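You operate a simulated robot arm through the tools that you are given. There is no shell and no other tool. Be economical: measure what you need, move in short steps, check, and stop when the job is done.

You run a simulated robot arm. Do the job below in one go: nothing can be reset, and whatever is moved stays where it is left.

## Task
Try the GO peg in the purple bush, then sort the bush into GOOD or REWORK.
Fine: seat the bush on the slide first; peg back on its stand; in to its shoulder means GOOD, else REWORK. Set down upright: go peg.

Only the result counts: the job must be done as asked and must still hold three seconds after the hand-in. Knocking over, shifting, dropping, spilling or breaking anything else fails it.

## Robot
A 7-joint arm with a two-finger parallel gripper, fixed in place. Base frame: the origin is at the foot of the arm, x ahead of it, y to its left, z up; the work surface is at about z = 900. Units: mm, degrees, N and s.
With the tool pointing down near the work surface it reaches from about 240 to 680 mm from the base axis. Its first joint turns from -66.0 to 66.0 degrees. Payload 2.4 kg.
Tool frame: the origin (TCP) lies between the finger pads and is the grasp point; the fingertips stand 30 mm ahead of it; z points along the fingers, y is the line along which they close. The gripper opens to 94 mm. The fingers are 28 mm wide and 10 mm thick; the gripper's body (50 by 96 mm) begins 55 mm behind the TCP.
Orientation is that of the tool frame in the base frame, as a unit quaternion [x, y, z, w]. With the fingers straight down and closing along the base's y, the tool's x points along the base's -x, its y along +y and its z along -z.

## Interface
- The arm moves only by the tool drive_tool. Its argument "deltas" is a list of rows, each a list of 7 numbers: the shift along the tool's x, y, z in mm, then the turn, a rotation vector about the tool's x, y, z in degrees, then the closure, from 0 (fully open) to 1 (shut). In form: [[x, y, z, wx, wy, wz, gripper], ...]. A call has 1 to 20 rows; each row shifts and turns the commanded pose from where the row before left it, along the tool's axes as they then stand. Each row takes 0.2 s and may step no farther than 50 mm and 8.6 degrees from the row before; otherwise, or with a gripper value out of range, the whole call is refused. A pose out of reach is approached as far as the arm can. The call stops where the force on the tool passes 70 N (or 10 N more than at its start, if that is more) or the arm is blocked; 0.2 s more then pass. Each finger travels about 153 mm/s and halts on what it meets, pressing with about 25 N; the grip force reading is that of the motor and also rises with nothing between the fingers. The clock runs only during rows and for 0.2 s after the last one: add rows that do not move to give the fingers time. It gives the time, the measured TCP pose, the force on the tool (base axes), the opening and the grip force at its end, in the units of the frame above (readings bear some noise), with the torque about the TCP (base axes, N m) and any sound that the robot's microphone picked up.
- Cameras (640 x 400 px; columns grow to the right, rows downward): "scene" is fixed at [55.2, 489.5, 1454.5]; the picture's right is [-0.55, -0.83, 0.00], its down [-0.41, 0.27, -0.87] and it looks along [0.73, -0.48, -0.49] (base axes); focal length 357 px, centre (320, 200). "wrist" rides on the gripper at [76, 14, -102] in the tool frame; the picture's right is [-0.18, 0.98, 0.00], its down [-0.75, -0.14, -0.64] and it looks along [-0.63, -0.12, 0.77] (tool axes); focal length 243 px, centre (320, 200). There is no depth. A picture from a camera that has moved, and an enlarged one, comes with that camera's place and axes in the base frame and with its lens.
- get_image(camera): a new picture of that camera. It takes no simulated time.
- enlarge(camera, box): a new picture of the part [left, top, right, bottom] of that camera's present view, enlarged. It takes no simulated time.
- sign_off(): hands the job in; it is judged then, once.

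Go step by step. Nothing tells you positions but the pictures and the camera data: compare them with the known pose of the tool, close in by small moves and look again before you grip or let go. The budget is 120 turns and 64 pictures, counting those below and the enlarged ones. Unless the task says otherwise, let go and move clear before handing in, and close with one line.

The tools are called after "Emit:" as a command line: name --pt "numbers of a row" for each row, then --argument value for the rest, lists and objects as JSON in quotes. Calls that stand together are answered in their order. drive_tool: Moves the arm, as the interface text tells. Its arguments: {"type":"object","properties":{"deltas":{"type":"array"}},"required":["deltas"]} The other tools are called the same way: get_image (camera) takes a picture; enlarge (camera, box) takes an enlarged picture of a part of a camera's view; sign_off () hands the job in.

At the start:

```text
time: 0.0
tcp_pos: [345.5, 83.2, 1254.6]
tool_rot: [0.0, 1.0, -0.001, 0.0]
force: [-0.1, 0.4, -0.1]
torque: [0.0, -0.02, 0.01]
grip_width: 94.0
grasp_force: 0.0
```

scene: 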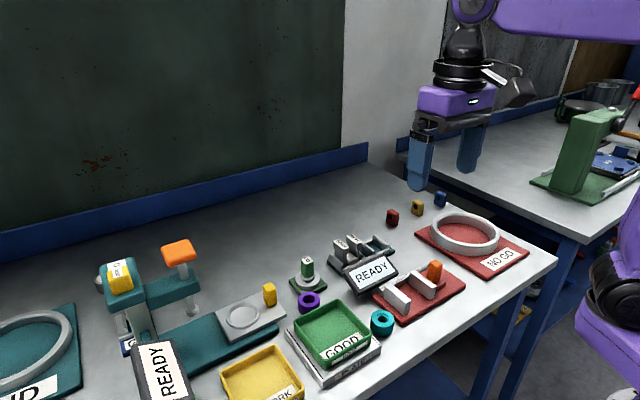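
wrist: 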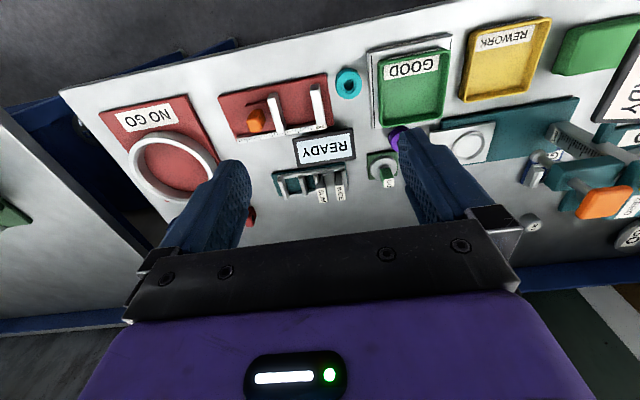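

I see a purple ring between the GOOD tray and the peg on a green stand, with a teal base and slide to its left in the scene view. I'll look closer before I move.

Emit:
enlarge --camera "scene" --box '[80, 220, 300, 400]'

Emit:
enlarge --camera "scene" --box '[260, 200, 480, 340]'

Emit:
enlarge --camera "wrist" --box '[340, 20, 640, 280]'

```text
2.22 times, centred on (190, 310) of scene
camera zoom: at [55.2, 489.5, 1454.5], right [-0.55, -0.83, 0.0], down [-0.41, 0.27, -0.87], along [0.73, -0.48, -0.49], focal length 793 px, centre (609, -44)
```

zoom: 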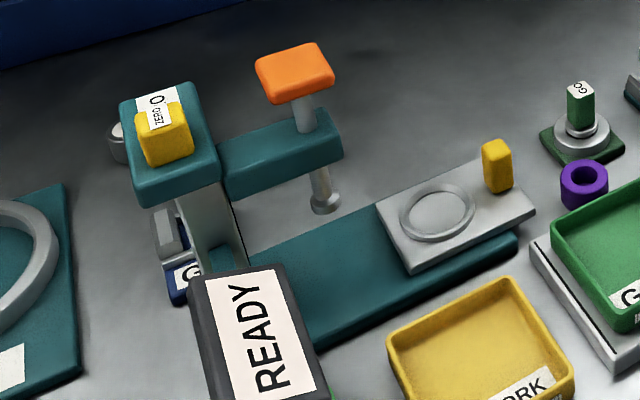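

```text
2.86 times, centred on (370, 270) of scene
camera zoom: at [55.2, 489.5, 1454.5], right [-0.55, -0.83, 0.0], down [-0.41, 0.27, -0.87], along [0.73, -0.48, -0.49], focal length 1019 px, centre (177, 0)
```

zoom: 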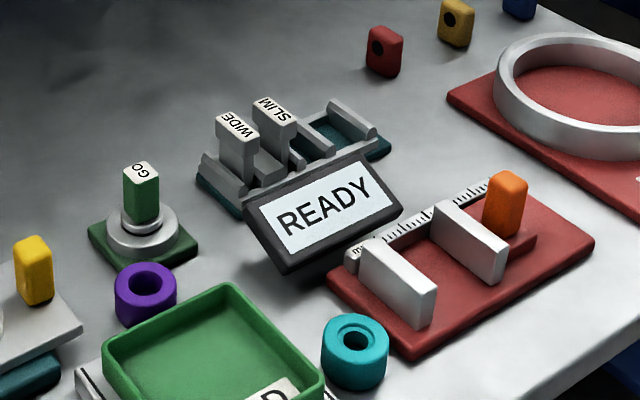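

```text
1.54 times, centred on (490, 150) of wrist
camera zoom: at [270.1, 98.2, 1358.2], right [0.18, 0.98, 0.0], down [0.75, -0.14, 0.64], along [0.63, -0.12, -0.77], focal length 373 px, centre (58, 277)
```

zoom: 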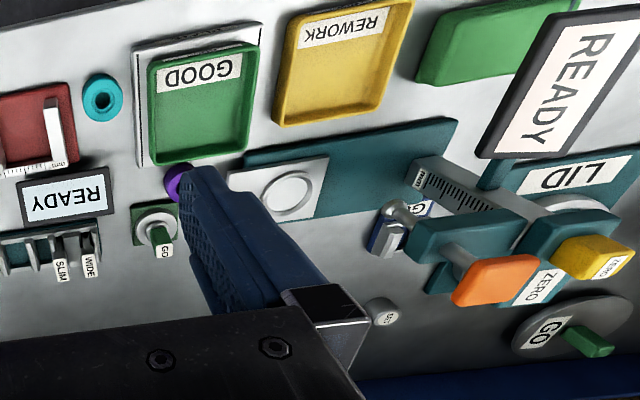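

The bush is near (515, 212), the peg stand near (553, 187) and the slide seat near (549, 344). I'm moving above the bush for a closer view.

Emit:
drive_tool --pt "-28 22 20 0 0 0 0" --pt "-28 22 20 0 0 0 0" --pt "-28 22 20 0 0 0 0" --pt "-28 22 20 0 0 0 0" --pt "-28 21 20 0 0 0 0" --pt "-28 20 20 0 0 0 0" --pt "0 0 10 0 0 0 0" --pt "0 0 0 0 0 0 0"

Emit:
get_image --camera "wrist"

```text
time: 1.8
tcp_pos: [513.1, 212.5, 1124.1]
tool_rot: [0.0, 1.0, 0.0, 0.0]
force: [0.1, -0.8, 0.0]
torque: [-0.02, 0.03, 0.01]
grip_width: 94.3
grasp_force: 0.0
```

```text
58 pictures are left
camera wrist: at [437.3, 226.7, 1227.2], right [0.18, 0.98, 0.0], down [0.75, -0.14, 0.64], along [0.63, -0.12, -0.77], focal length 243 px, centre (320, 200)
```

wrist: 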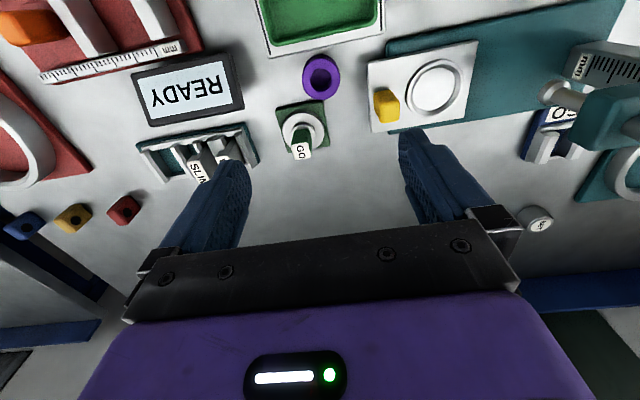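

Emit:
enlarge --camera "wrist" --box '[260, 20, 500, 170]'

```text
2.67 times, centred on (380, 95) of wrist
camera zoom: at [437.3, 226.7, 1227.2], right [0.18, 0.98, 0.0], down [0.75, -0.14, 0.64], along [0.63, -0.12, -0.77], focal length 647 px, centre (160, 480)
```

zoom: 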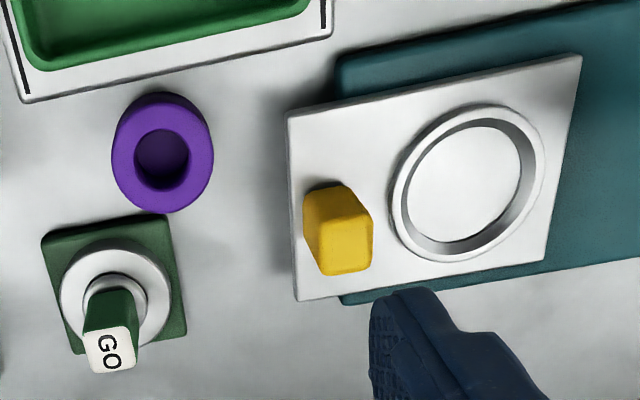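

The bush is about 44 mm wide and 20 mm tall, centred near (509, 214). The seat is near (543, 344). I'm descending part way over the bush and will check again.

Emit:
drive_tool --pt "4 1.5 40 0 0 0 0" --pt "0 0 40 0 0 0 0" --pt "0 0 40 0 0 0 0" --pt "0 0 0 0 0 0 0"

Emit:
get_image --camera "wrist"

Emit:
enlarge --camera "scene" --box '[220, 200, 380, 340]'

```text
time: 2.8
tcp_pos: [507.0, 214.8, 1006.0]
tool_rot: [0.0, 1.0, 0.0, -0.001]
force: [0.1, -0.3, 0.1]
torque: [-0.01, -0.03, -0.01]
grip_width: 93.9
grasp_force: 0.1
```

```text
56 pictures are left
camera wrist: at [431.0, 228.2, 1109.4], right [0.18, 0.98, 0.0], down [0.75, -0.14, 0.64], along [0.63, -0.12, -0.77], focal length 243 px, centre (320, 200)
```

wrist: 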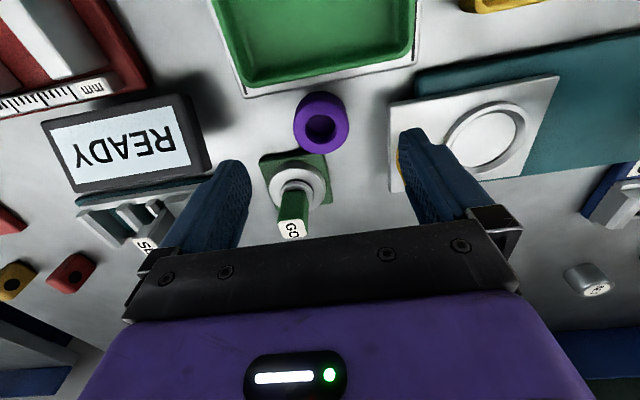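

```text
2.86 times, centred on (300, 270) of scene
camera zoom: at [55.2, 489.5, 1454.5], right [-0.55, -0.83, 0.0], down [-0.41, 0.27, -0.87], along [0.73, -0.48, -0.49], focal length 1019 px, centre (377, 0)
```

zoom: 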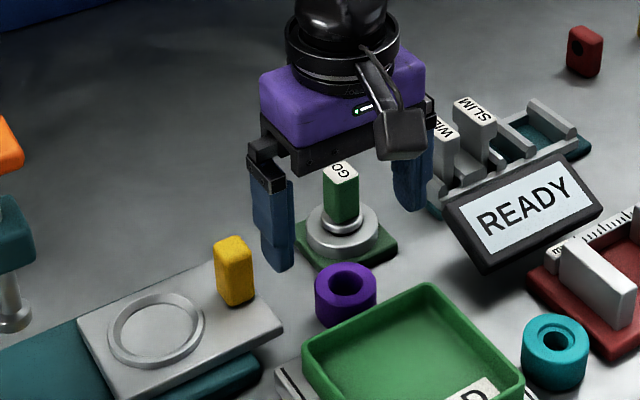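

The bush is confirmed at about (509.5, 214.3). I'm narrowing the fingers to about 64 mm to clear the slide plate and checking that the pose has settled.

Emit:
drive_tool --pt "0 0 0 0 0 0 0.32" --pt "0 0 0 0 0 0 0.32"

Emit:
enlarge --camera "wrist" --box '[240, 80, 400, 180]'

```text
time: 3.4
tcp_pos: [507.5, 215.0, 1007.3]
tool_rot: [0.001, 1.0, 0.0, 0.0]
force: [0.1, 0.3, 0.4]
torque: [0.01, 0.0, 0.02]
grip_width: 63.8
grasp_force: 0.0
```

```text
4.00 times, centred on (320, 130) of wrist
camera zoom: at [431.0, 228.3, 1109.8], right [0.18, 0.98, 0.0], down [0.75, -0.14, 0.64], along [0.63, -0.12, -0.77], focal length 970 px, centre (320, 480)
```

zoom: 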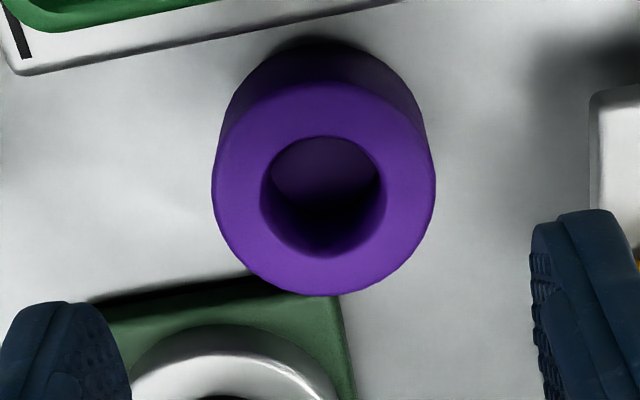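

The bush is about 27 mm tall, with a 44 mm outside diameter and its centre near (509.7, 214.1). I'm descending so the fingertips sit around z = 914.

Emit:
drive_tool --pt "-2.2 -0.9 32 0 0 0 0.32" --pt "0 0 31 0 0 0 0.32" --pt "0 0 0 0 0 0 0.32" --pt "0 0 0 0 0 0 0.32"

Emit:
get_image --camera "wrist"

```text
time: 4.4
tcp_pos: [511.2, 211.9, 943.2]
tool_rot: [0.0, 1.0, -0.001, 0.0]
force: [-0.5, -0.9, 0.7]
torque: [-0.02, 0.01, 0.0]
grip_width: 64.0
grasp_force: 0.0
```

```text
53 pictures are left
camera wrist: at [435.3, 226.6, 1046.1], right [0.18, 0.98, 0.0], down [0.75, -0.14, 0.64], along [0.63, -0.12, -0.77], focal length 243 px, centre (320, 200)
```

wrist: 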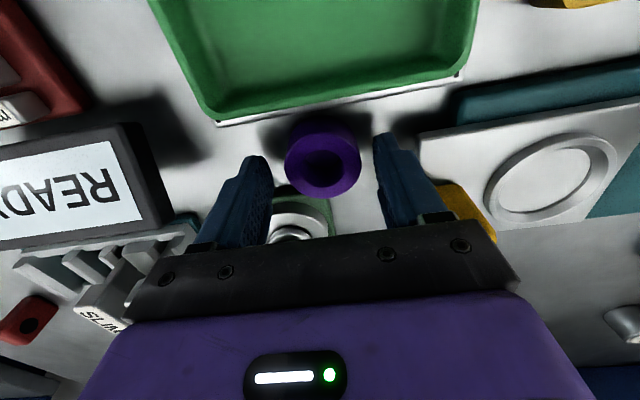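

The fingers straddle the bush with a small y offset. I'll correct that and close.

Emit:
drive_tool --pt "1.5 1.8 0 0 0 0 0.32" --pt "0 0 0 0 0 0 0.45" --pt "0 0 0 0 0 0 0.6" --pt "0 0 0 0 0 0 0.6"

Emit:
enlarge --camera "wrist" --box '[220, 100, 420, 225]'

```text
time: 5.4
tcp_pos: [509.4, 215.9, 942.4]
tool_rot: [0.0, 1.0, 0.001, 0.001]
force: [0.2, -0.7, -0.1]
torque: [0.0, -0.03, 0.06]
grip_width: 40.5
grasp_force: 24.7
```

```text
3.20 times, centred on (320, 162) of wrist
camera zoom: at [434.6, 229.3, 1046.2], right [0.18, 0.98, 0.0], down [0.75, -0.14, 0.64], along [0.63, -0.12, -0.77], focal length 776 px, centre (320, 320)
```

zoom: 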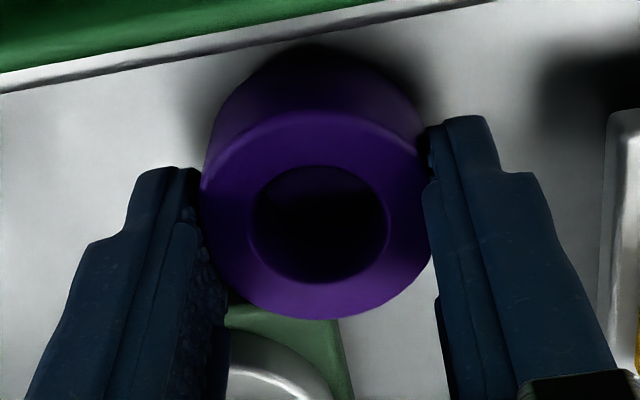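

The bush is gripped and centred on the TCP, and the grip reads 40.5 mm. I'm lifting it and moving near the slide seat, high up, then checking clearance to the plunger arm.

Emit:
drive_tool --pt "0 0 -10 0 0 0 0.6" --pt "0 0 -30 0 0 0 0.6" --pt "0 0 -45 0 0 0 0.6" --pt "-10 38 0 0 0 0 0.6" --pt "-10 38 0 0 0 0 0.6" --pt "-11 37 0 0 0 0 0.6" --pt "0 0 0 0 0 0 0.6" --pt "0 0 0 0 0 0 0.6"

Emit:
get_image --camera "wrist"

Emit:
enlarge --camera "scene" --box '[80, 180, 340, 370]'

```text
time: 7.2
tcp_pos: [544.6, 325.5, 1027.9]
tool_rot: [0.0, 1.0, 0.0, 0.0]
force: [0.8, 0.7, 0.1]
torque: [-0.02, 0.02, -0.01]
grip_width: 40.6
grasp_force: 25.0
```

```text
51 pictures are left
camera wrist: at [468.5, 339.3, 1131.6], right [0.18, 0.98, 0.0], down [0.75, -0.14, 0.64], along [0.63, -0.12, -0.77], focal length 243 px, centre (320, 200)
```

wrist: 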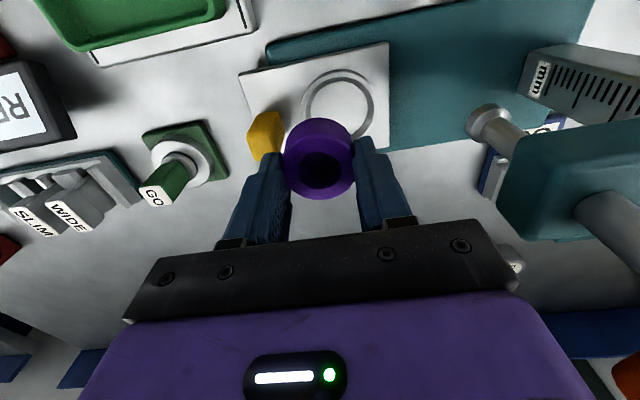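

```text
2.11 times, centred on (210, 275) of scene
camera zoom: at [55.2, 489.5, 1454.5], right [-0.55, -0.83, 0.0], down [-0.41, 0.27, -0.87], along [0.73, -0.48, -0.49], focal length 751 px, centre (552, 42)
```

zoom: 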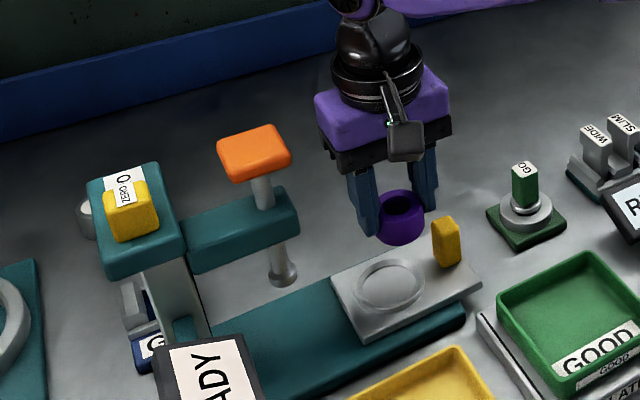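

The plunger foot is at about y = 427, so there is room without turning the tool. I'm enlarging the seat to fix its centre.

Emit:
enlarge --camera "wrist" --box '[230, 30, 430, 205]'

```text
2.29 times, centred on (330, 118) of wrist
camera zoom: at [468.5, 339.3, 1131.6], right [0.18, 0.98, 0.0], down [0.75, -0.14, 0.64], along [0.63, -0.12, -0.77], focal length 555 px, centre (297, 389)
```

zoom: 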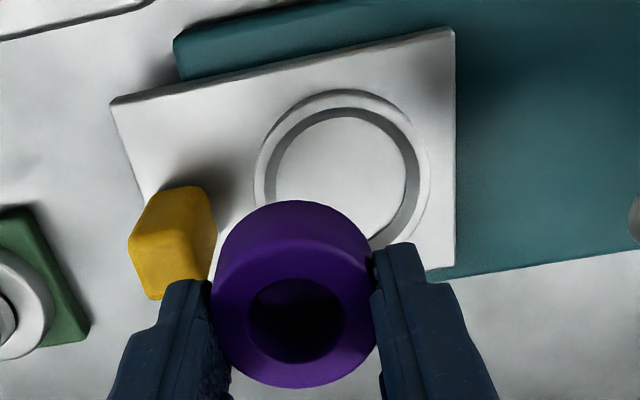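

The seat centre is about (540.3, 343), with its inside some 49 mm wide against the 40.5 mm bush. I'm moving over it and partly down, then checking.

Emit:
drive_tool --pt "4 17.5 0 0 0 0 0.6" --pt "0 0 20 0 0 0 0.6" --pt "0 0 20 0 0 0 0.6" --pt "0 0 0 0 0 0 0.6" --pt "0 0 0 0 0 0 0.6"

Emit:
get_image --camera "wrist"

Emit:
enlarge --camera "scene" --box '[160, 220, 320, 340]'

```text
time: 8.4
tcp_pos: [539.1, 345.4, 987.2]
tool_rot: [0.0, 1.0, 0.0, 0.0]
force: [-0.3, 0.2, 0.3]
torque: [0.01, -0.01, 0.02]
grip_width: 40.7
grasp_force: 25.2
```

```text
48 pictures are left
camera wrist: at [463.4, 359.6, 1089.4], right [0.18, 0.98, 0.0], down [0.75, -0.14, 0.64], along [0.63, -0.12, -0.77], focal length 243 px, centre (320, 200)
```

wrist: 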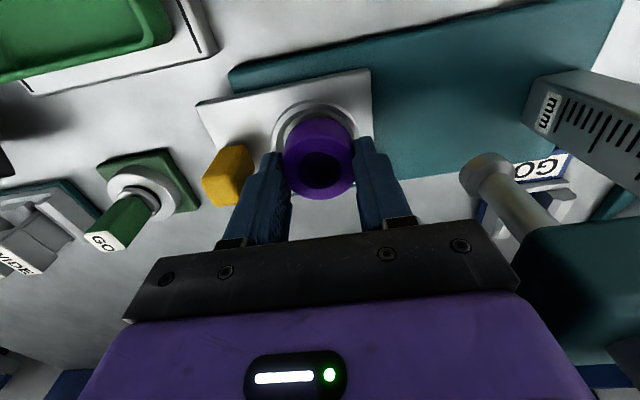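

```text
3.33 times, centred on (240, 280) of scene
camera zoom: at [55.2, 489.5, 1454.5], right [-0.55, -0.83, 0.0], down [-0.41, 0.27, -0.87], along [0.73, -0.48, -0.49], focal length 1189 px, centre (587, -67)
```

zoom: 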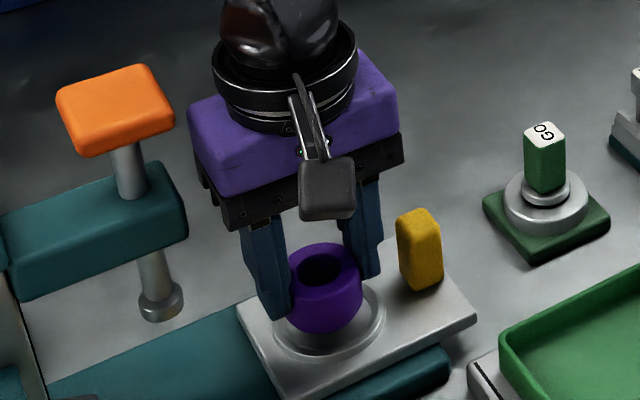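

Emit:
enlarge --camera "wrist" --box '[240, 80, 400, 205]'

```text
3.20 times, centred on (320, 142) of wrist
camera zoom: at [463.4, 359.6, 1089.4], right [0.18, 0.98, 0.0], down [0.75, -0.14, 0.64], along [0.63, -0.12, -0.77], focal length 776 px, centre (320, 384)
```

zoom: 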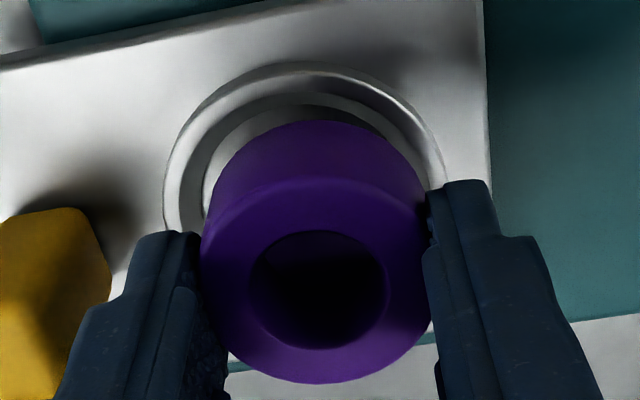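

The seat centre refines to about (544, 341). I'm shifting there, lowering partway and looking.

Emit:
drive_tool --pt "-4.5 -4.5 0 0 0 0 0.6" --pt "0 0 12 0 0 0 0.6" --pt "0 0 0 0 0 0 0.6" --pt "0 0 0 0 0 0 0.6"

Emit:
enlarge --camera "wrist" --box '[240, 80, 400, 205]'

Emit:
enlarge --camera "scene" --box '[200, 260, 300, 340]'

```text
time: 9.4
tcp_pos: [543.9, 340.1, 973.6]
tool_rot: [0.001, 1.0, 0.0, 0.0]
force: [-0.4, 0.1, -0.4]
torque: [-0.05, 0.02, 0.02]
grip_width: 40.6
grasp_force: 24.7
```

```text
3.20 times, centred on (320, 142) of wrist
camera zoom: at [467.2, 355.1, 1077.3], right [0.18, 0.98, 0.0], down [0.75, -0.14, 0.64], along [0.63, -0.12, -0.77], focal length 776 px, centre (320, 384)
```

zoom: 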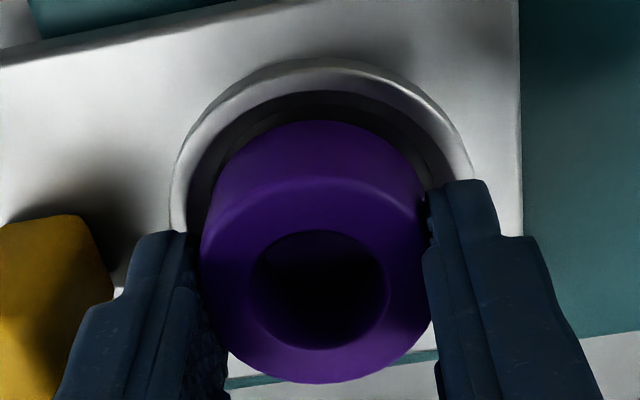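

```text
5.00 times, centred on (250, 300) of scene
camera zoom: at [55.2, 489.5, 1454.5], right [-0.55, -0.83, 0.0], down [-0.41, 0.27, -0.87], along [0.73, -0.48, -0.49], focal length 1784 px, centre (670, -300)
```

zoom: 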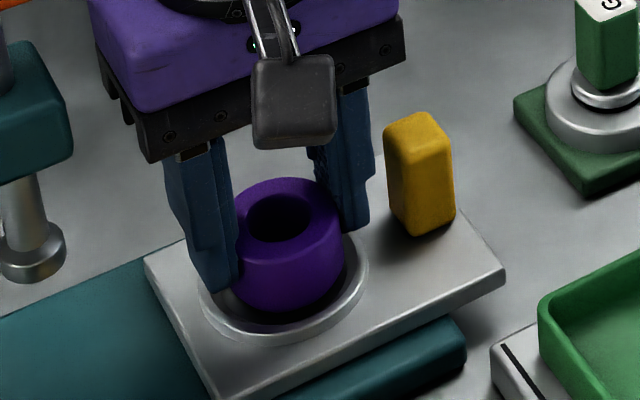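

The bush sits centred over the seat. I'm lowering in small steps and watching the force.

Emit:
drive_tool --pt "0 0 4 0 0 0 0.6" --pt "0 0 3 0 0 0 0.6" --pt "0 0 0 0 0 0 0.6"

```text
time: 10.2
tcp_pos: [543.6, 341.2, 969.5]
tool_rot: [0.0, 1.0, 0.0, 0.0]
force: [-2.9, 0.1, 12.4]
torque: [-0.03, 0.2, -0.02]
grip_width: 40.6
grasp_force: 25.1
```

Contact reads 12 N at TCP z = 969.5. I need to know whether that is the rim or the seat floor.

Emit:
enlarge --camera "wrist" --box '[240, 80, 400, 205]'

Emit:
enlarge --camera "scene" --box '[200, 260, 300, 340]'

```text
3.20 times, centred on (320, 142) of wrist
camera zoom: at [467.1, 355.9, 1071.7], right [0.18, 0.98, 0.0], down [0.75, -0.14, 0.64], along [0.63, -0.12, -0.77], focal length 776 px, centre (320, 384)
```

zoom: 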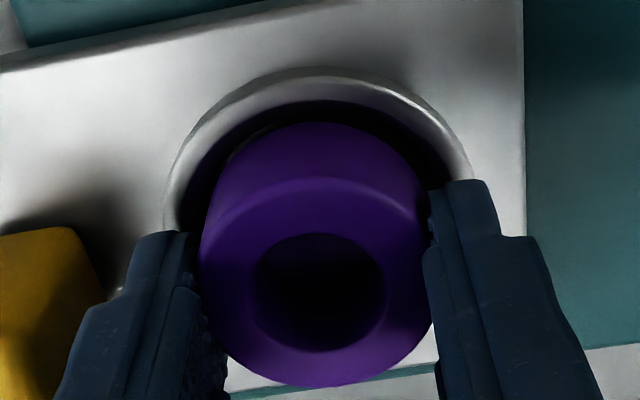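

```text
5.00 times, centred on (250, 300) of scene
camera zoom: at [54.9, 489.4, 1454.6], right [-0.55, -0.83, 0.0], down [-0.41, 0.27, -0.87], along [0.73, -0.48, -0.49], focal length 1784 px, centre (670, -300)
```

zoom: 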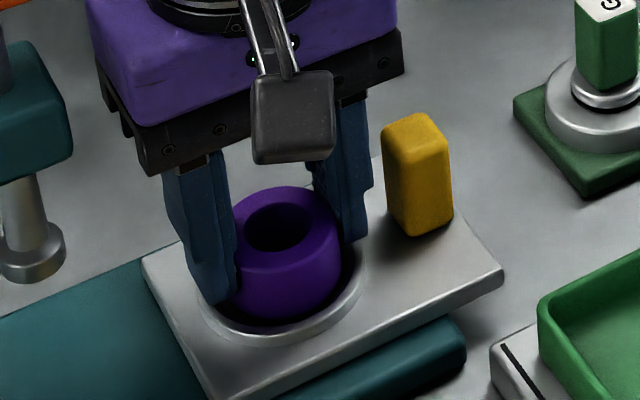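

By geometry the bush is concentric with the seat and its bottom is near rim height, so the floor may simply be there. I'll relieve the load, open slightly so it settles, and look.

Emit:
drive_tool --pt "0 0 -2 0 0 0 0.6" --pt "0 0 0 0 0 0 0.55" --pt "0 0 0 0 0 0 0.48" --pt "0 0 0 0 0 0 0.48"

Emit:
enlarge --camera "wrist" --box '[240, 80, 400, 205]'

Emit:
enlarge --camera "scene" --box '[200, 260, 300, 340]'

```text
time: 11.2
tcp_pos: [543.8, 341.7, 969.8]
tool_rot: [0.001, 1.0, 0.0, 0.0]
force: [0.6, -0.4, 0.9]
torque: [-0.01, 0.0, 0.03]
grip_width: 48.7
grasp_force: 0.1
```

```text
3.20 times, centred on (320, 142) of wrist
camera zoom: at [466.9, 355.3, 1072.9], right [0.18, 0.98, 0.0], down [0.75, -0.14, 0.64], along [0.63, -0.12, -0.77], focal length 776 px, centre (320, 384)
```

zoom: 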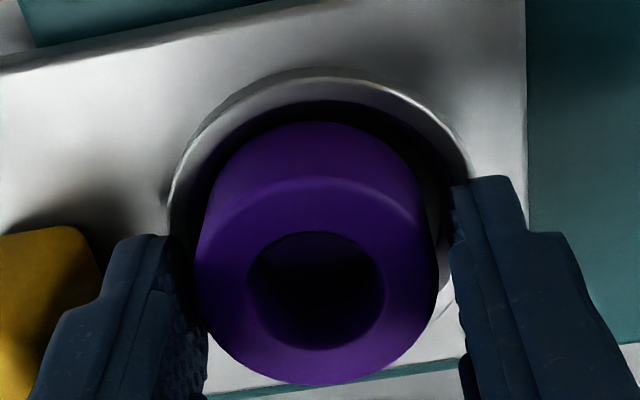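

```text
5.00 times, centred on (250, 300) of scene
camera zoom: at [55.2, 489.5, 1454.5], right [-0.55, -0.83, 0.0], down [-0.41, 0.27, -0.87], along [0.73, -0.48, -0.49], focal length 1784 px, centre (670, -300)
```

zoom: 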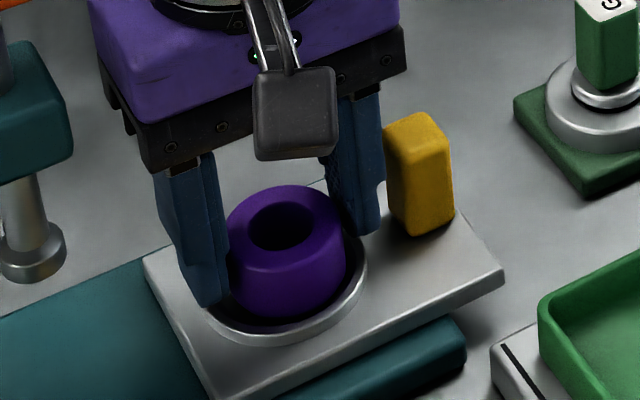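

The bush did not drop or tilt, so it rests flat in the seat. I'm retreating straight up and checking from above.

Emit:
drive_tool --pt "0 0 -15 0 0 0 0.48" --pt "0 0 -30 0 0 0 0.48" --pt "0 0 -35 0 0 0 0.48" --pt "0 -25 0 0 0 0 0.48" --pt "0 -40 0 0 0 0 0.48" --pt "0 -40 0 0 0 0 0.48" --pt "0 0 0 0 0 0 0.48" --pt "0 0 0 0 0 0 0.48"

Emit:
enlarge --camera "wrist" --box '[240, 60, 480, 260]'

Emit:
enlarge --camera "scene" --box '[200, 230, 340, 340]'

```text
time: 13.0
tcp_pos: [543.5, 238.8, 1049.1]
tool_rot: [0.001, 1.0, 0.0, -0.001]
force: [-0.1, 0.3, -1.1]
torque: [-0.02, -0.02, 0.02]
grip_width: 48.6
grasp_force: 0.1
```

```text
2.00 times, centred on (360, 160) of wrist
camera zoom: at [466.2, 252.8, 1152.9], right [0.18, 0.98, 0.0], down [0.75, -0.14, 0.64], along [0.63, -0.12, -0.77], focal length 485 px, centre (240, 280)
```

zoom: 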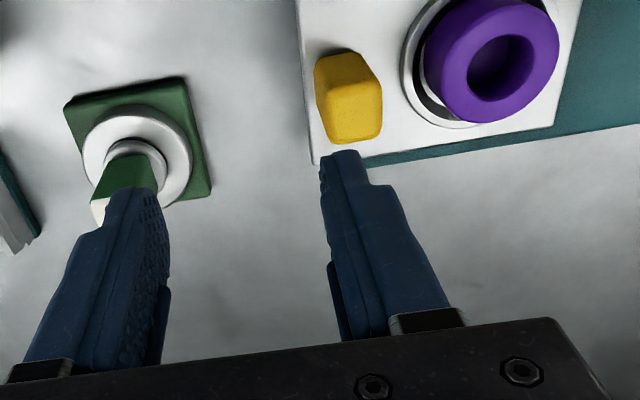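

```text
3.64 times, centred on (270, 285) of scene
camera zoom: at [55.2, 489.5, 1454.5], right [-0.55, -0.83, 0.0], down [-0.41, 0.27, -0.87], along [0.73, -0.48, -0.49], focal length 1297 px, centre (502, -109)
```

zoom: 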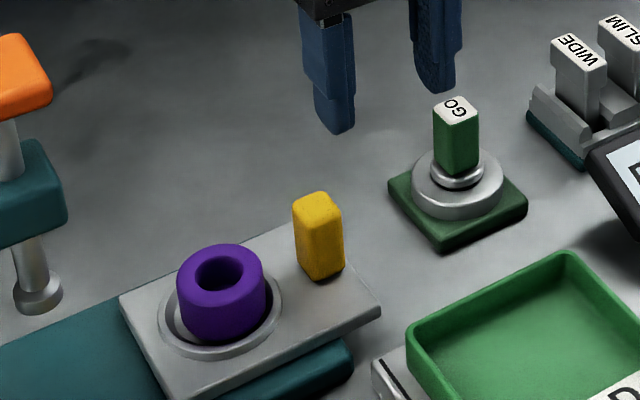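

The bush sits centred in the ring. Now for the GO peg: its stand is near (564, 185) and its handle spans about z 937–980. I'm moving above it.

Emit:
drive_tool --pt "-10 -27 -8 0 0 0 0.2" --pt "-10 -27 0 0 0 0 0.2" --pt "0 0 0 0 0 0 0.2" --pt "0 0 0 0 0 0 0.2"

Emit:
enlarge --camera "wrist" --box '[220, 50, 420, 200]'

```text
time: 14.0
tcp_pos: [563.4, 186.0, 1058.0]
tool_rot: [0.001, 1.0, 0.0, 0.0]
force: [0.3, 0.1, -0.6]
torque: [0.01, 0.01, 0.01]
grip_width: 75.1
grasp_force: 0.1
```

```text
2.67 times, centred on (320, 125) of wrist
camera zoom: at [486.1, 199.7, 1161.5], right [0.18, 0.98, 0.0], down [0.75, -0.14, 0.64], along [0.63, -0.12, -0.77], focal length 647 px, centre (320, 400)
```

zoom: 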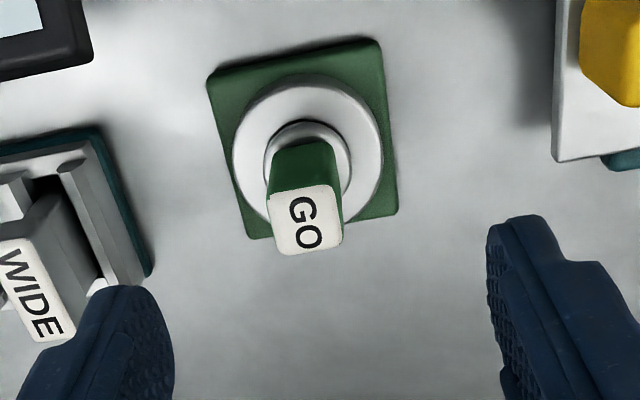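

The peg handle is about 20 mm square, centred near (565.2, 180.5). I'm descending around it with the fingers at about 60 mm.

Emit:
drive_tool --pt "-1.8 -5.5 0 0 0 0 0.36" --pt "0 0 30 0 0 0 0.36" --pt "0 0 30 0 0 0 0.36" --pt "0 0 23 0 0 0 0.36" --pt "0 0 0 0 0 0 0.36" --pt "0 0 0 0 0 0 0.36"

Emit:
get_image --camera "wrist"

Emit:
enlarge --camera "scene" --box '[250, 210, 370, 300]'

```text
time: 15.4
tcp_pos: [565.2, 177.3, 973.2]
tool_rot: [0.0, 1.0, 0.001, 0.0]
force: [0.0, 0.5, 0.8]
torque: [-0.02, -0.02, -0.03]
grip_width: 60.2
grasp_force: 0.1
```

```text
36 pictures are left
camera wrist: at [488.5, 192.6, 1077.4], right [0.18, 0.98, 0.0], down [0.75, -0.14, 0.64], along [0.63, -0.12, -0.77], focal length 243 px, centre (320, 200)
```

wrist: 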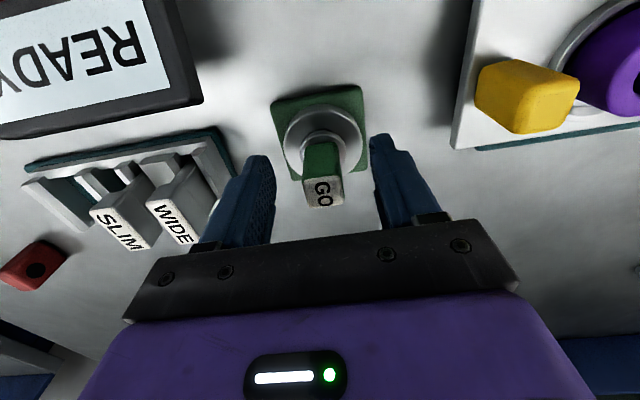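

```text
4.44 times, centred on (310, 255) of scene
camera zoom: at [55.2, 489.5, 1454.5], right [-0.55, -0.83, 0.0], down [-0.41, 0.27, -0.87], along [0.73, -0.48, -0.49], focal length 1586 px, centre (364, -44)
```

zoom: 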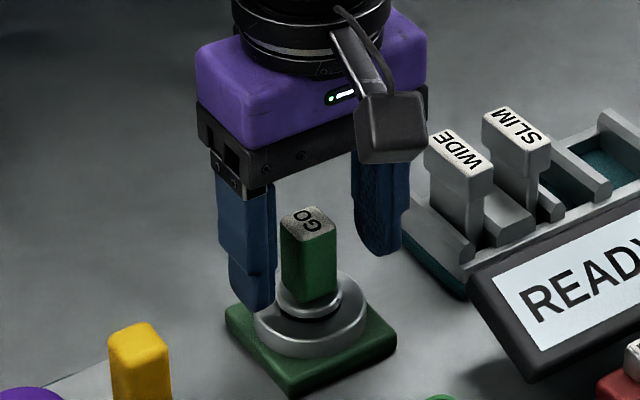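

The handle stands between the fingers and the tips are above its flange. I'm centring and closing.

Emit:
drive_tool --pt "0 2 0 0 0 0 0.5" --pt "0 0 0 0 0 0 0.65" --pt "0 0 0 0 0 0 0.85" --pt "0 0 0 0 0 0 0.9" --pt "0 0 0 0 0 0 0.9"

Emit:
enlarge --camera "wrist" --box '[240, 80, 400, 220]'

```text
time: 16.6
tcp_pos: [563.1, 181.3, 975.0]
tool_rot: [0.0, 1.0, 0.0, 0.0]
force: [-0.3, 0.6, 0.3]
torque: [0.01, 0.02, 0.03]
grip_width: 25.6
grasp_force: 25.3
```

```text
2.86 times, centred on (320, 150) of wrist
camera zoom: at [488.4, 193.9, 1077.8], right [0.18, 0.98, 0.0], down [0.75, -0.14, 0.64], along [0.63, -0.12, -0.77], focal length 693 px, centre (320, 343)
```

zoom: 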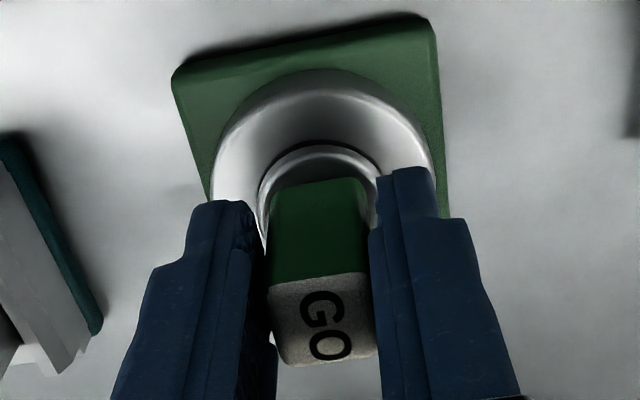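

The peg is gripped with a steady 25 N. I'm lifting it straight out of the stand and carrying it over the bush.

Emit:
drive_tool --pt "0 0 -5 0 0 0 0.9" --pt "0 0 -20 0 0 0 0.9" --pt "0 0 -35 0 0 0 0.9" --pt "0 0 -30 0 0 0 0.9" --pt "4.4 32.5 0 0 0 0 0.9" --pt "4.4 32.5 0 0 0 0 0.9" --pt "4.4 32.5 0 0 0 0 0.9" --pt "4.3 32.5 0 0 0 0 0.9" --pt "4.3 32.5 0 0 0 0 0.9" --pt "0 0 0 0 0 0 0.9" --pt "0 0 0 0 0 0 0.9"

Emit:
enlarge --camera "wrist" --box '[220, 40, 420, 220]'

Emit:
enlarge --camera "scene" --box '[190, 190, 310, 330]'

```text
time: 19.0
tcp_pos: [543.4, 340.3, 1064.8]
tool_rot: [-0.001, 1.0, 0.0, 0.0]
force: [-0.3, 0.5, 0.2]
torque: [0.02, -0.02, 0.0]
grip_width: 25.7
grasp_force: 24.6
```

```text
2.22 times, centred on (320, 130) of wrist
camera zoom: at [467.0, 354.3, 1168.5], right [0.18, 0.98, 0.0], down [0.75, -0.14, 0.64], along [0.63, -0.12, -0.77], focal length 539 px, centre (320, 356)
```

zoom: 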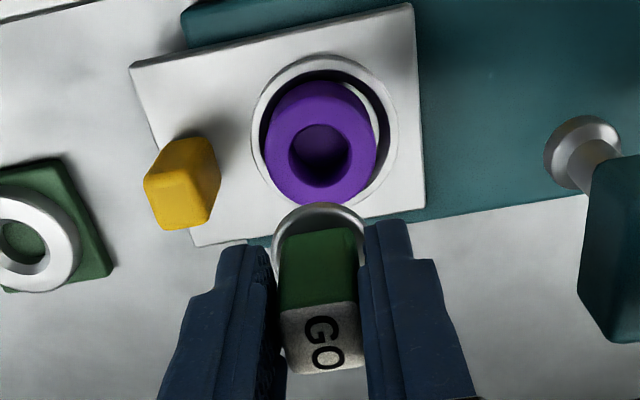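

```text
2.86 times, centred on (250, 260) of scene
camera zoom: at [55.2, 489.5, 1454.5], right [-0.55, -0.83, 0.0], down [-0.41, 0.27, -0.87], along [0.73, -0.48, -0.49], focal length 1019 px, centre (520, 29)
```

zoom: 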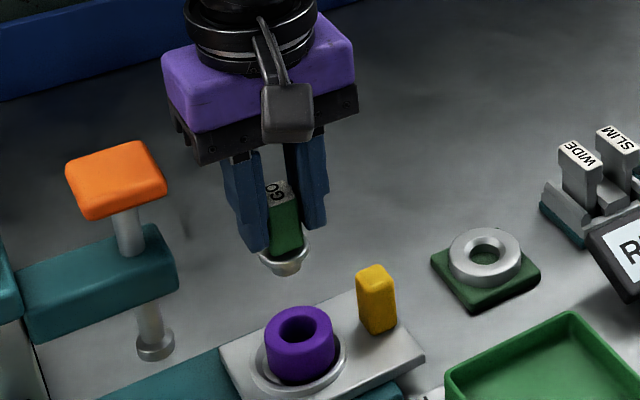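

The pin below the shoulder is short, about 12 mm, and lines up with the bush hole near (541, 340.5). I'm lowering to just above the bush and looking again.

Emit:
drive_tool --pt "0 0 20 0 0 0 0.9" --pt "0 0 18 0 0 0 0.9" --pt "0 0 0 0 0 0 0.9" --pt "0 0 0 0 0 0 0.9"

Emit:
enlarge --camera "scene" --box '[210, 230, 290, 330]'

Emit:
enlarge --camera "wrist" --box '[240, 80, 400, 220]'

```text
time: 20.0
tcp_pos: [542.5, 341.5, 1025.3]
tool_rot: [0.001, 1.0, 0.0, 0.0]
force: [0.2, -1.3, 0.0]
torque: [-0.03, -0.03, 0.02]
grip_width: 25.7
grasp_force: 25.1
```

```text
4.00 times, centred on (250, 280) of scene
camera zoom: at [55.2, 489.5, 1454.5], right [-0.55, -0.83, 0.0], down [-0.41, 0.27, -0.87], along [0.73, -0.48, -0.49], focal length 1427 px, centre (600, -120)
```

zoom: 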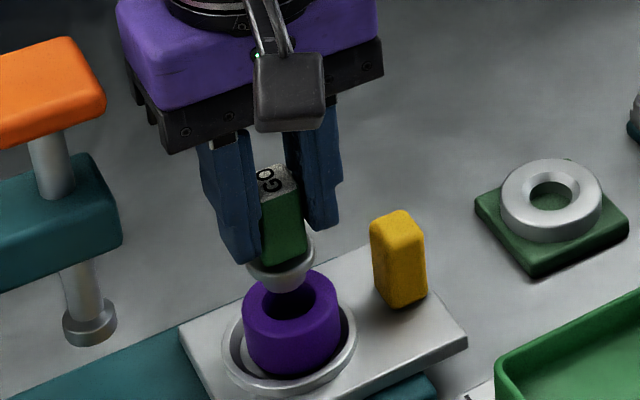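

```text
2.86 times, centred on (320, 150) of wrist
camera zoom: at [465.6, 354.0, 1129.1], right [0.18, 0.98, 0.0], down [0.75, -0.14, 0.64], along [0.63, -0.12, -0.77], focal length 693 px, centre (320, 343)
```

zoom: 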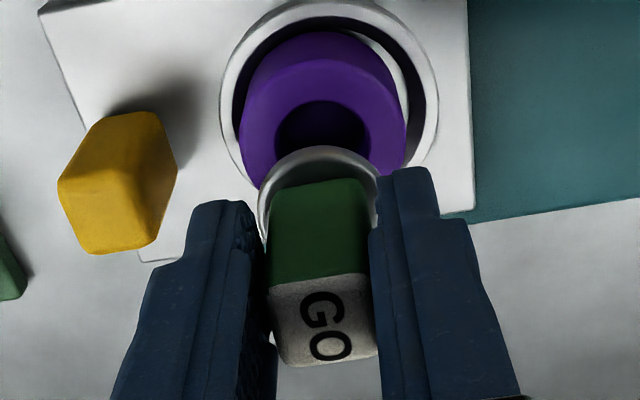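

The pin is aligned with the hole to within about 1 mm. I'm lowering gently to feel for contact.

Emit:
drive_tool --pt "0 0 5 0 0 0 0.9" --pt "0 0 4 0 0 0 0.9" --pt "0 0 3 0 0 0 0.9" --pt "0 0 0 0 0 0 0.9" --pt "0 0 0 0 0 0 0.9"

```text
time: 21.2
tcp_pos: [543.7, 341.3, 1015.1]
tool_rot: [0.0, 1.0, 0.001, 0.002]
force: [1.6, 1.1, 16.7]
torque: [0.03, -0.36, 0.0]
grip_width: 25.6
grasp_force: 25.2
```

Contact is at TCP 1015, and the torque places it on the pin's +x side. I'll back off, shift 1.5 mm toward −x and retry.

Emit:
drive_tool --pt "0 0 -4 0 0 0 0.9" --pt "1.5 0 0 0 0 0 0.9" --pt "0 0 3 0 0 0 0.9" --pt "0 0 1 0 0 0 0.9" --pt "0 0 0 0 0 0 0.9"

Emit:
enlarge --camera "scene" --box '[220, 250, 280, 325]'

```text
time: 22.4
tcp_pos: [542.0, 342.2, 1014.1]
tool_rot: [0.0, 1.0, 0.001, 0.0]
force: [-0.6, 1.4, -0.5]
torque: [0.0, -0.01, 0.01]
grip_width: 25.5
grasp_force: 25.3
```

```text
5.33 times, centred on (250, 288) of scene
camera zoom: at [55.2, 489.5, 1454.5], right [-0.55, -0.83, 0.0], down [-0.41, 0.27, -0.87], along [0.73, -0.48, -0.49], focal length 1903 px, centre (693, -267)
```

zoom: 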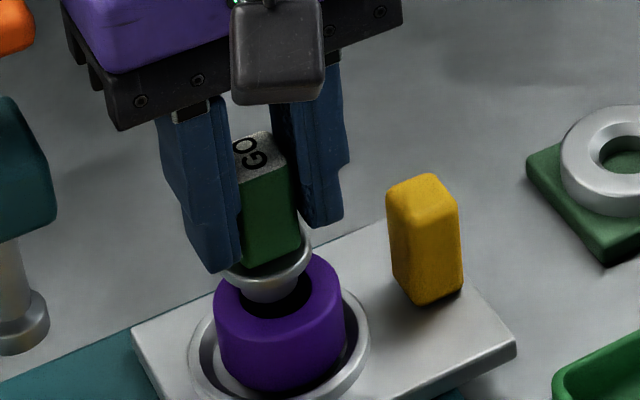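

The force vanished, so the pin has started into the hole. I'm continuing down slowly.

Emit:
drive_tool --pt "0 0 2 0 0 0 0.9" --pt "0 0 2 0 0 0 0.9" --pt "0 0 0 0 0 0 0.9"

```text
time: 23.2
tcp_pos: [542.8, 342.5, 1010.9]
tool_rot: [0.0, 1.0, 0.001, -0.001]
force: [0.1, -0.2, -0.9]
torque: [0.0, 0.04, 0.0]
grip_width: 25.3
grasp_force: 24.8
```

Emit:
drive_tool --pt "0 0 2 0 0 0 0.9" --pt "0 0 2 0 0 0 0.9" --pt "0 0 2 0 0 0 0.9" --pt "0 0 0 0 0 0 0.9"

Emit:
enlarge --camera "scene" --box '[220, 250, 280, 325]'

```text
time: 24.2
tcp_pos: [541.7, 342.1, 1003.6]
tool_rot: [-0.001, 1.0, 0.0, -0.001]
force: [-0.6, -0.8, 0.0]
torque: [0.0, -0.02, 0.01]
grip_width: 25.4
grasp_force: 25.1
```

```text
5.33 times, centred on (250, 288) of scene
camera zoom: at [55.2, 489.5, 1454.5], right [-0.55, -0.83, 0.0], down [-0.41, 0.27, -0.87], along [0.73, -0.48, -0.49], focal length 1903 px, centre (693, -267)
```

zoom: 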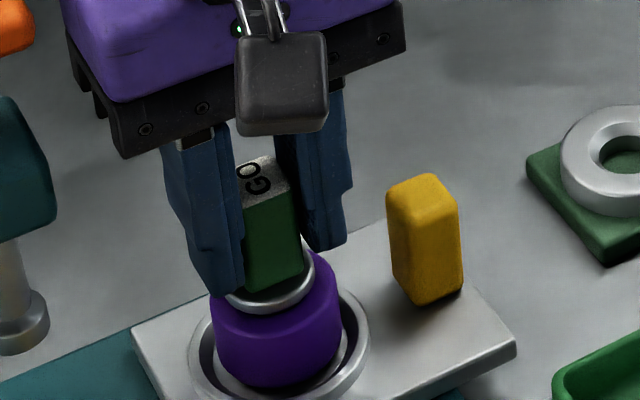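

The pin is going in freely and the flange is nearly on the bush. I'm continuing to find where it stops.

Emit:
drive_tool --pt "0 0 1.5 0 0 0 0.9" --pt "0 0 1.5 0 0 0 0.9" --pt "0 0 0 0 0 0 0.9" --pt "0 0 0 0 0 0 0.9"

```text
time: 25.2
tcp_pos: [541.6, 341.5, 1002.2]
tool_rot: [0.0, 1.0, 0.0, 0.001]
force: [-0.8, 0.3, 1.8]
torque: [0.02, -0.08, -0.03]
grip_width: 25.5
grasp_force: 24.7
```

Emit:
drive_tool --pt "0 0 1.5 0 0 0 0.9" --pt "0 0 1.5 0 0 0 0.9" --pt "0 0 0 0 0 0 0.9" --pt "0 0 0 0 0 0 0.9"

Emit:
enlarge --camera "scene" --box '[230, 270, 275, 325]'

Emit:
enlarge --camera "wrist" --box '[250, 80, 390, 190]'

```text
time: 26.2
tcp_pos: [542.3, 341.3, 1000.3]
tool_rot: [0.0, 1.0, 0.001, 0.002]
force: [0.3, 1.1, 17.4]
torque: [0.03, -0.16, 0.0]
grip_width: 25.5
grasp_force: 25.0
```

```text
7.27 times, centred on (252, 298) of scene
camera zoom: at [54.9, 489.3, 1454.6], right [-0.55, -0.83, 0.0], down [-0.41, 0.27, -0.87], along [0.73, -0.48, -0.49], focal length 2595 px, centre (811, -509)
```

zoom: 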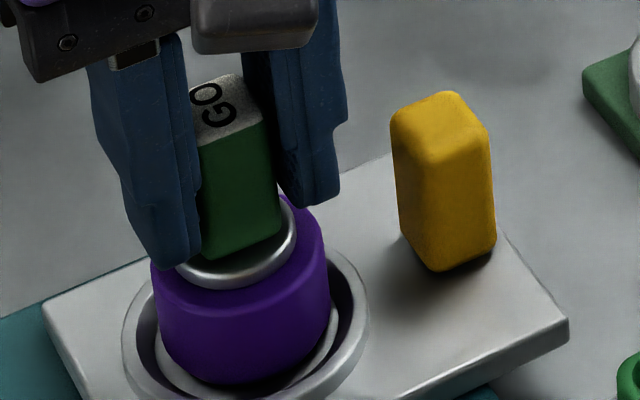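

```text
3.64 times, centred on (320, 135) of wrist
camera zoom: at [464.6, 355.3, 1103.9], right [0.18, 0.98, 0.0], down [0.75, -0.14, 0.64], along [0.63, -0.12, -0.76], focal length 882 px, centre (320, 436)
```

zoom: 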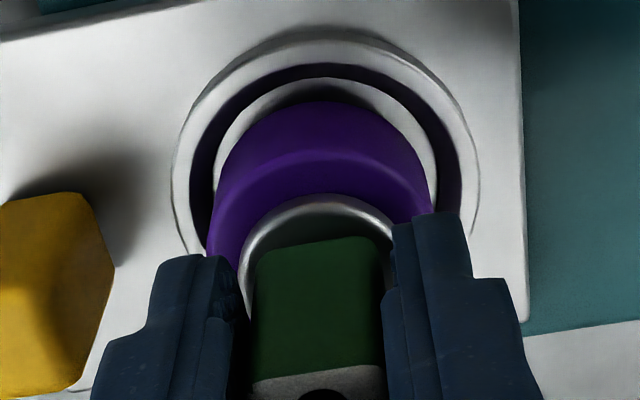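

The peg stopped with the flange apparently on the bush's top face. I'll take one tight look for any gap under the shoulder.

Emit:
enlarge --camera "scene" --box '[236, 290, 260, 326]'

Emit:
enlarge --camera "wrist" --box '[290, 100, 360, 155]'

```text
11.11 times, centred on (248, 308) of scene
camera zoom: at [54.9, 489.3, 1454.6], right [-0.55, -0.83, 0.0], down [-0.41, 0.27, -0.87], along [0.73, -0.48, -0.49], focal length 3964 px, centre (1120, -1000)
```

zoom: 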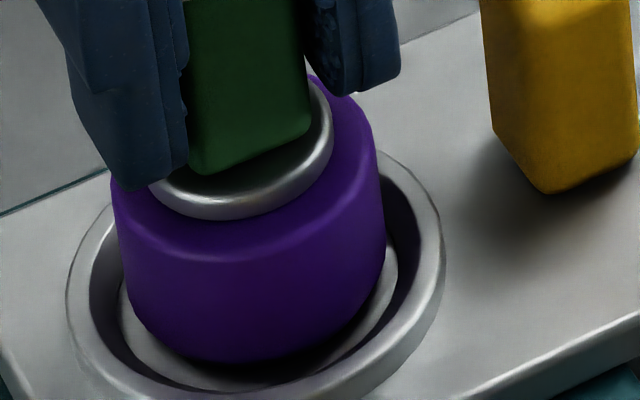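

```text
7.27 times, centred on (325, 128) of wrist
camera zoom: at [464.6, 355.3, 1103.9], right [0.18, 0.98, 0.0], down [0.75, -0.14, 0.64], along [0.63, -0.12, -0.76], focal length 1764 px, centre (284, 727)
```

zoom: 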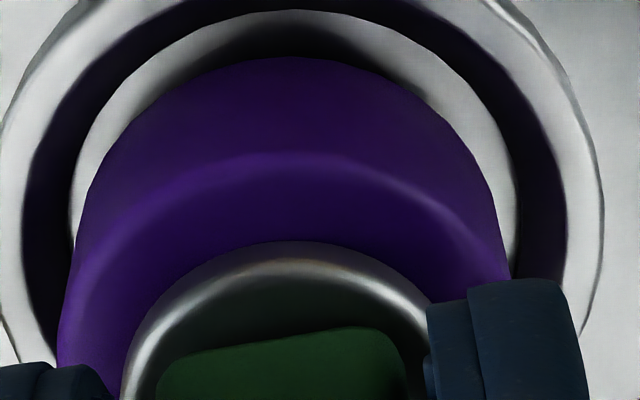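

The shoulder is flush on the bush with no gap, so it's GOOD. I'm withdrawing the peg straight up and checking the bush stays put.

Emit:
drive_tool --pt "0 0 -4 0 0 0 0.9" --pt "0 0 -6 0 0 0 0.9" --pt "0 0 -8 0 0 0 0.9" --pt "0 0 -8 0 0 0 0.9" --pt "0 0 -20 0 0 0 0.9" --pt "0 0 -20 0 0 0 0.9" --pt "0 0 0 0 0 0 0.9" --pt "0 0 0 0 0 0 0.9"

Emit:
enlarge --camera "scene" --box '[190, 190, 330, 330]'

```text
time: 28.0
tcp_pos: [541.0, 341.4, 1064.0]
tool_rot: [0.0, 1.0, 0.0, 0.0]
force: [0.8, 0.2, -0.4]
torque: [-0.05, 0.02, 0.02]
grip_width: 25.8
grasp_force: 25.2
```

```text
2.86 times, centred on (260, 260) of scene
camera zoom: at [55.2, 489.5, 1454.5], right [-0.55, -0.83, 0.0], down [-0.41, 0.27, -0.87], along [0.73, -0.48, -0.49], focal length 1019 px, centre (491, 29)
```

zoom: 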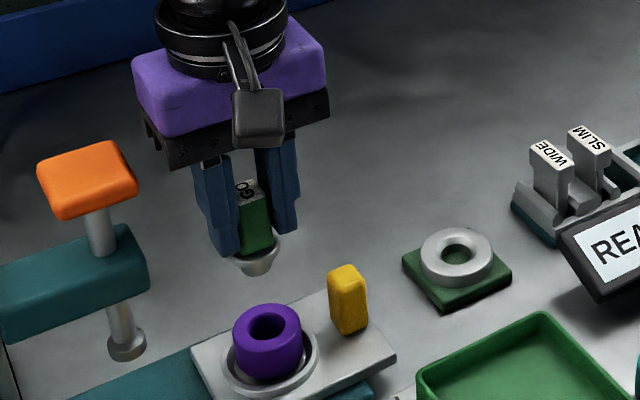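

The bush stayed seated. I'm carrying the peg back over its stand by reversing the outbound path.

Emit:
drive_tool --pt "-4.7 -32.5 0 0 0 0 0.9" --pt "-4.7 -32.5 0 0 0 0 0.9" --pt "-4.7 -32.5 0 0 0 0 0.9" --pt "-4.6 -32.5 0 0 0 0 0.9" --pt "-4.6 -32.5 0 0 0 0 0.9" --pt "0 0 30 0 0 0 0.9" --pt "0 0 34 0 0 0 0.9" --pt "0 0 0 0 0 0 0.9" --pt "0 0 0 0 0 0 0.9"

Emit:
enlarge --camera "wrist" --box '[240, 80, 400, 220]'

Emit:
enlarge --camera "scene" --box '[270, 220, 350, 300]'

```text
time: 30.0
tcp_pos: [566.7, 180.5, 1003.2]
tool_rot: [0.0, 1.0, 0.0, 0.0]
force: [0.5, -0.2, -1.0]
torque: [0.02, 0.0, 0.0]
grip_width: 25.5
grasp_force: 24.8
```

```text
2.86 times, centred on (320, 150) of wrist
camera zoom: at [490.9, 194.4, 1105.4], right [0.18, 0.98, 0.0], down [0.75, -0.14, 0.64], along [0.63, -0.12, -0.77], focal length 693 px, centre (320, 343)
```

zoom: 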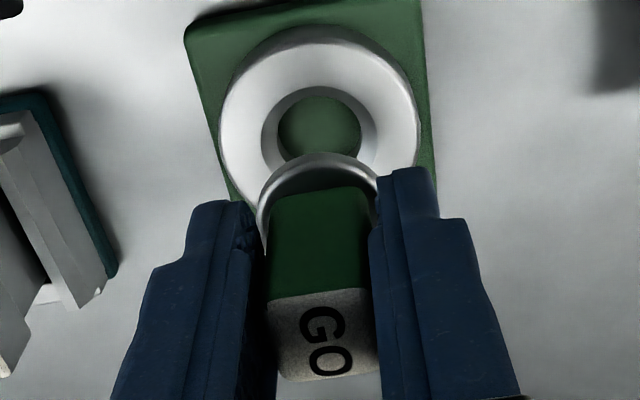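

```text
5.00 times, centred on (310, 260) of scene
camera zoom: at [55.2, 489.5, 1454.5], right [-0.55, -0.83, 0.0], down [-0.41, 0.27, -0.87], along [0.73, -0.48, -0.49], focal length 1784 px, centre (370, -100)
```

zoom: 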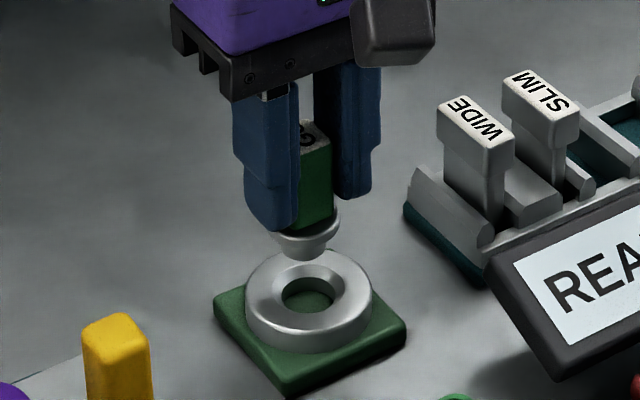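

The peg is centred over the stand hole, though it has slid about 3 mm up in the grip. I'm lowering gently.

Emit:
drive_tool --pt "0 0 6 0 0 0 0.9" --pt "0 0 5 0 0 0 0.9" --pt "0 0 4 0 0 0 0.9" --pt "0 0 0 0 0 0 0.9" --pt "0 0 0 0 0 0 0.9"

```text
time: 31.2
tcp_pos: [565.0, 178.4, 986.7]
tool_rot: [0.0, 1.0, 0.0, 0.001]
force: [0.9, 0.3, -0.8]
torque: [0.0, 0.01, 0.01]
grip_width: 25.8
grasp_force: 24.9
```

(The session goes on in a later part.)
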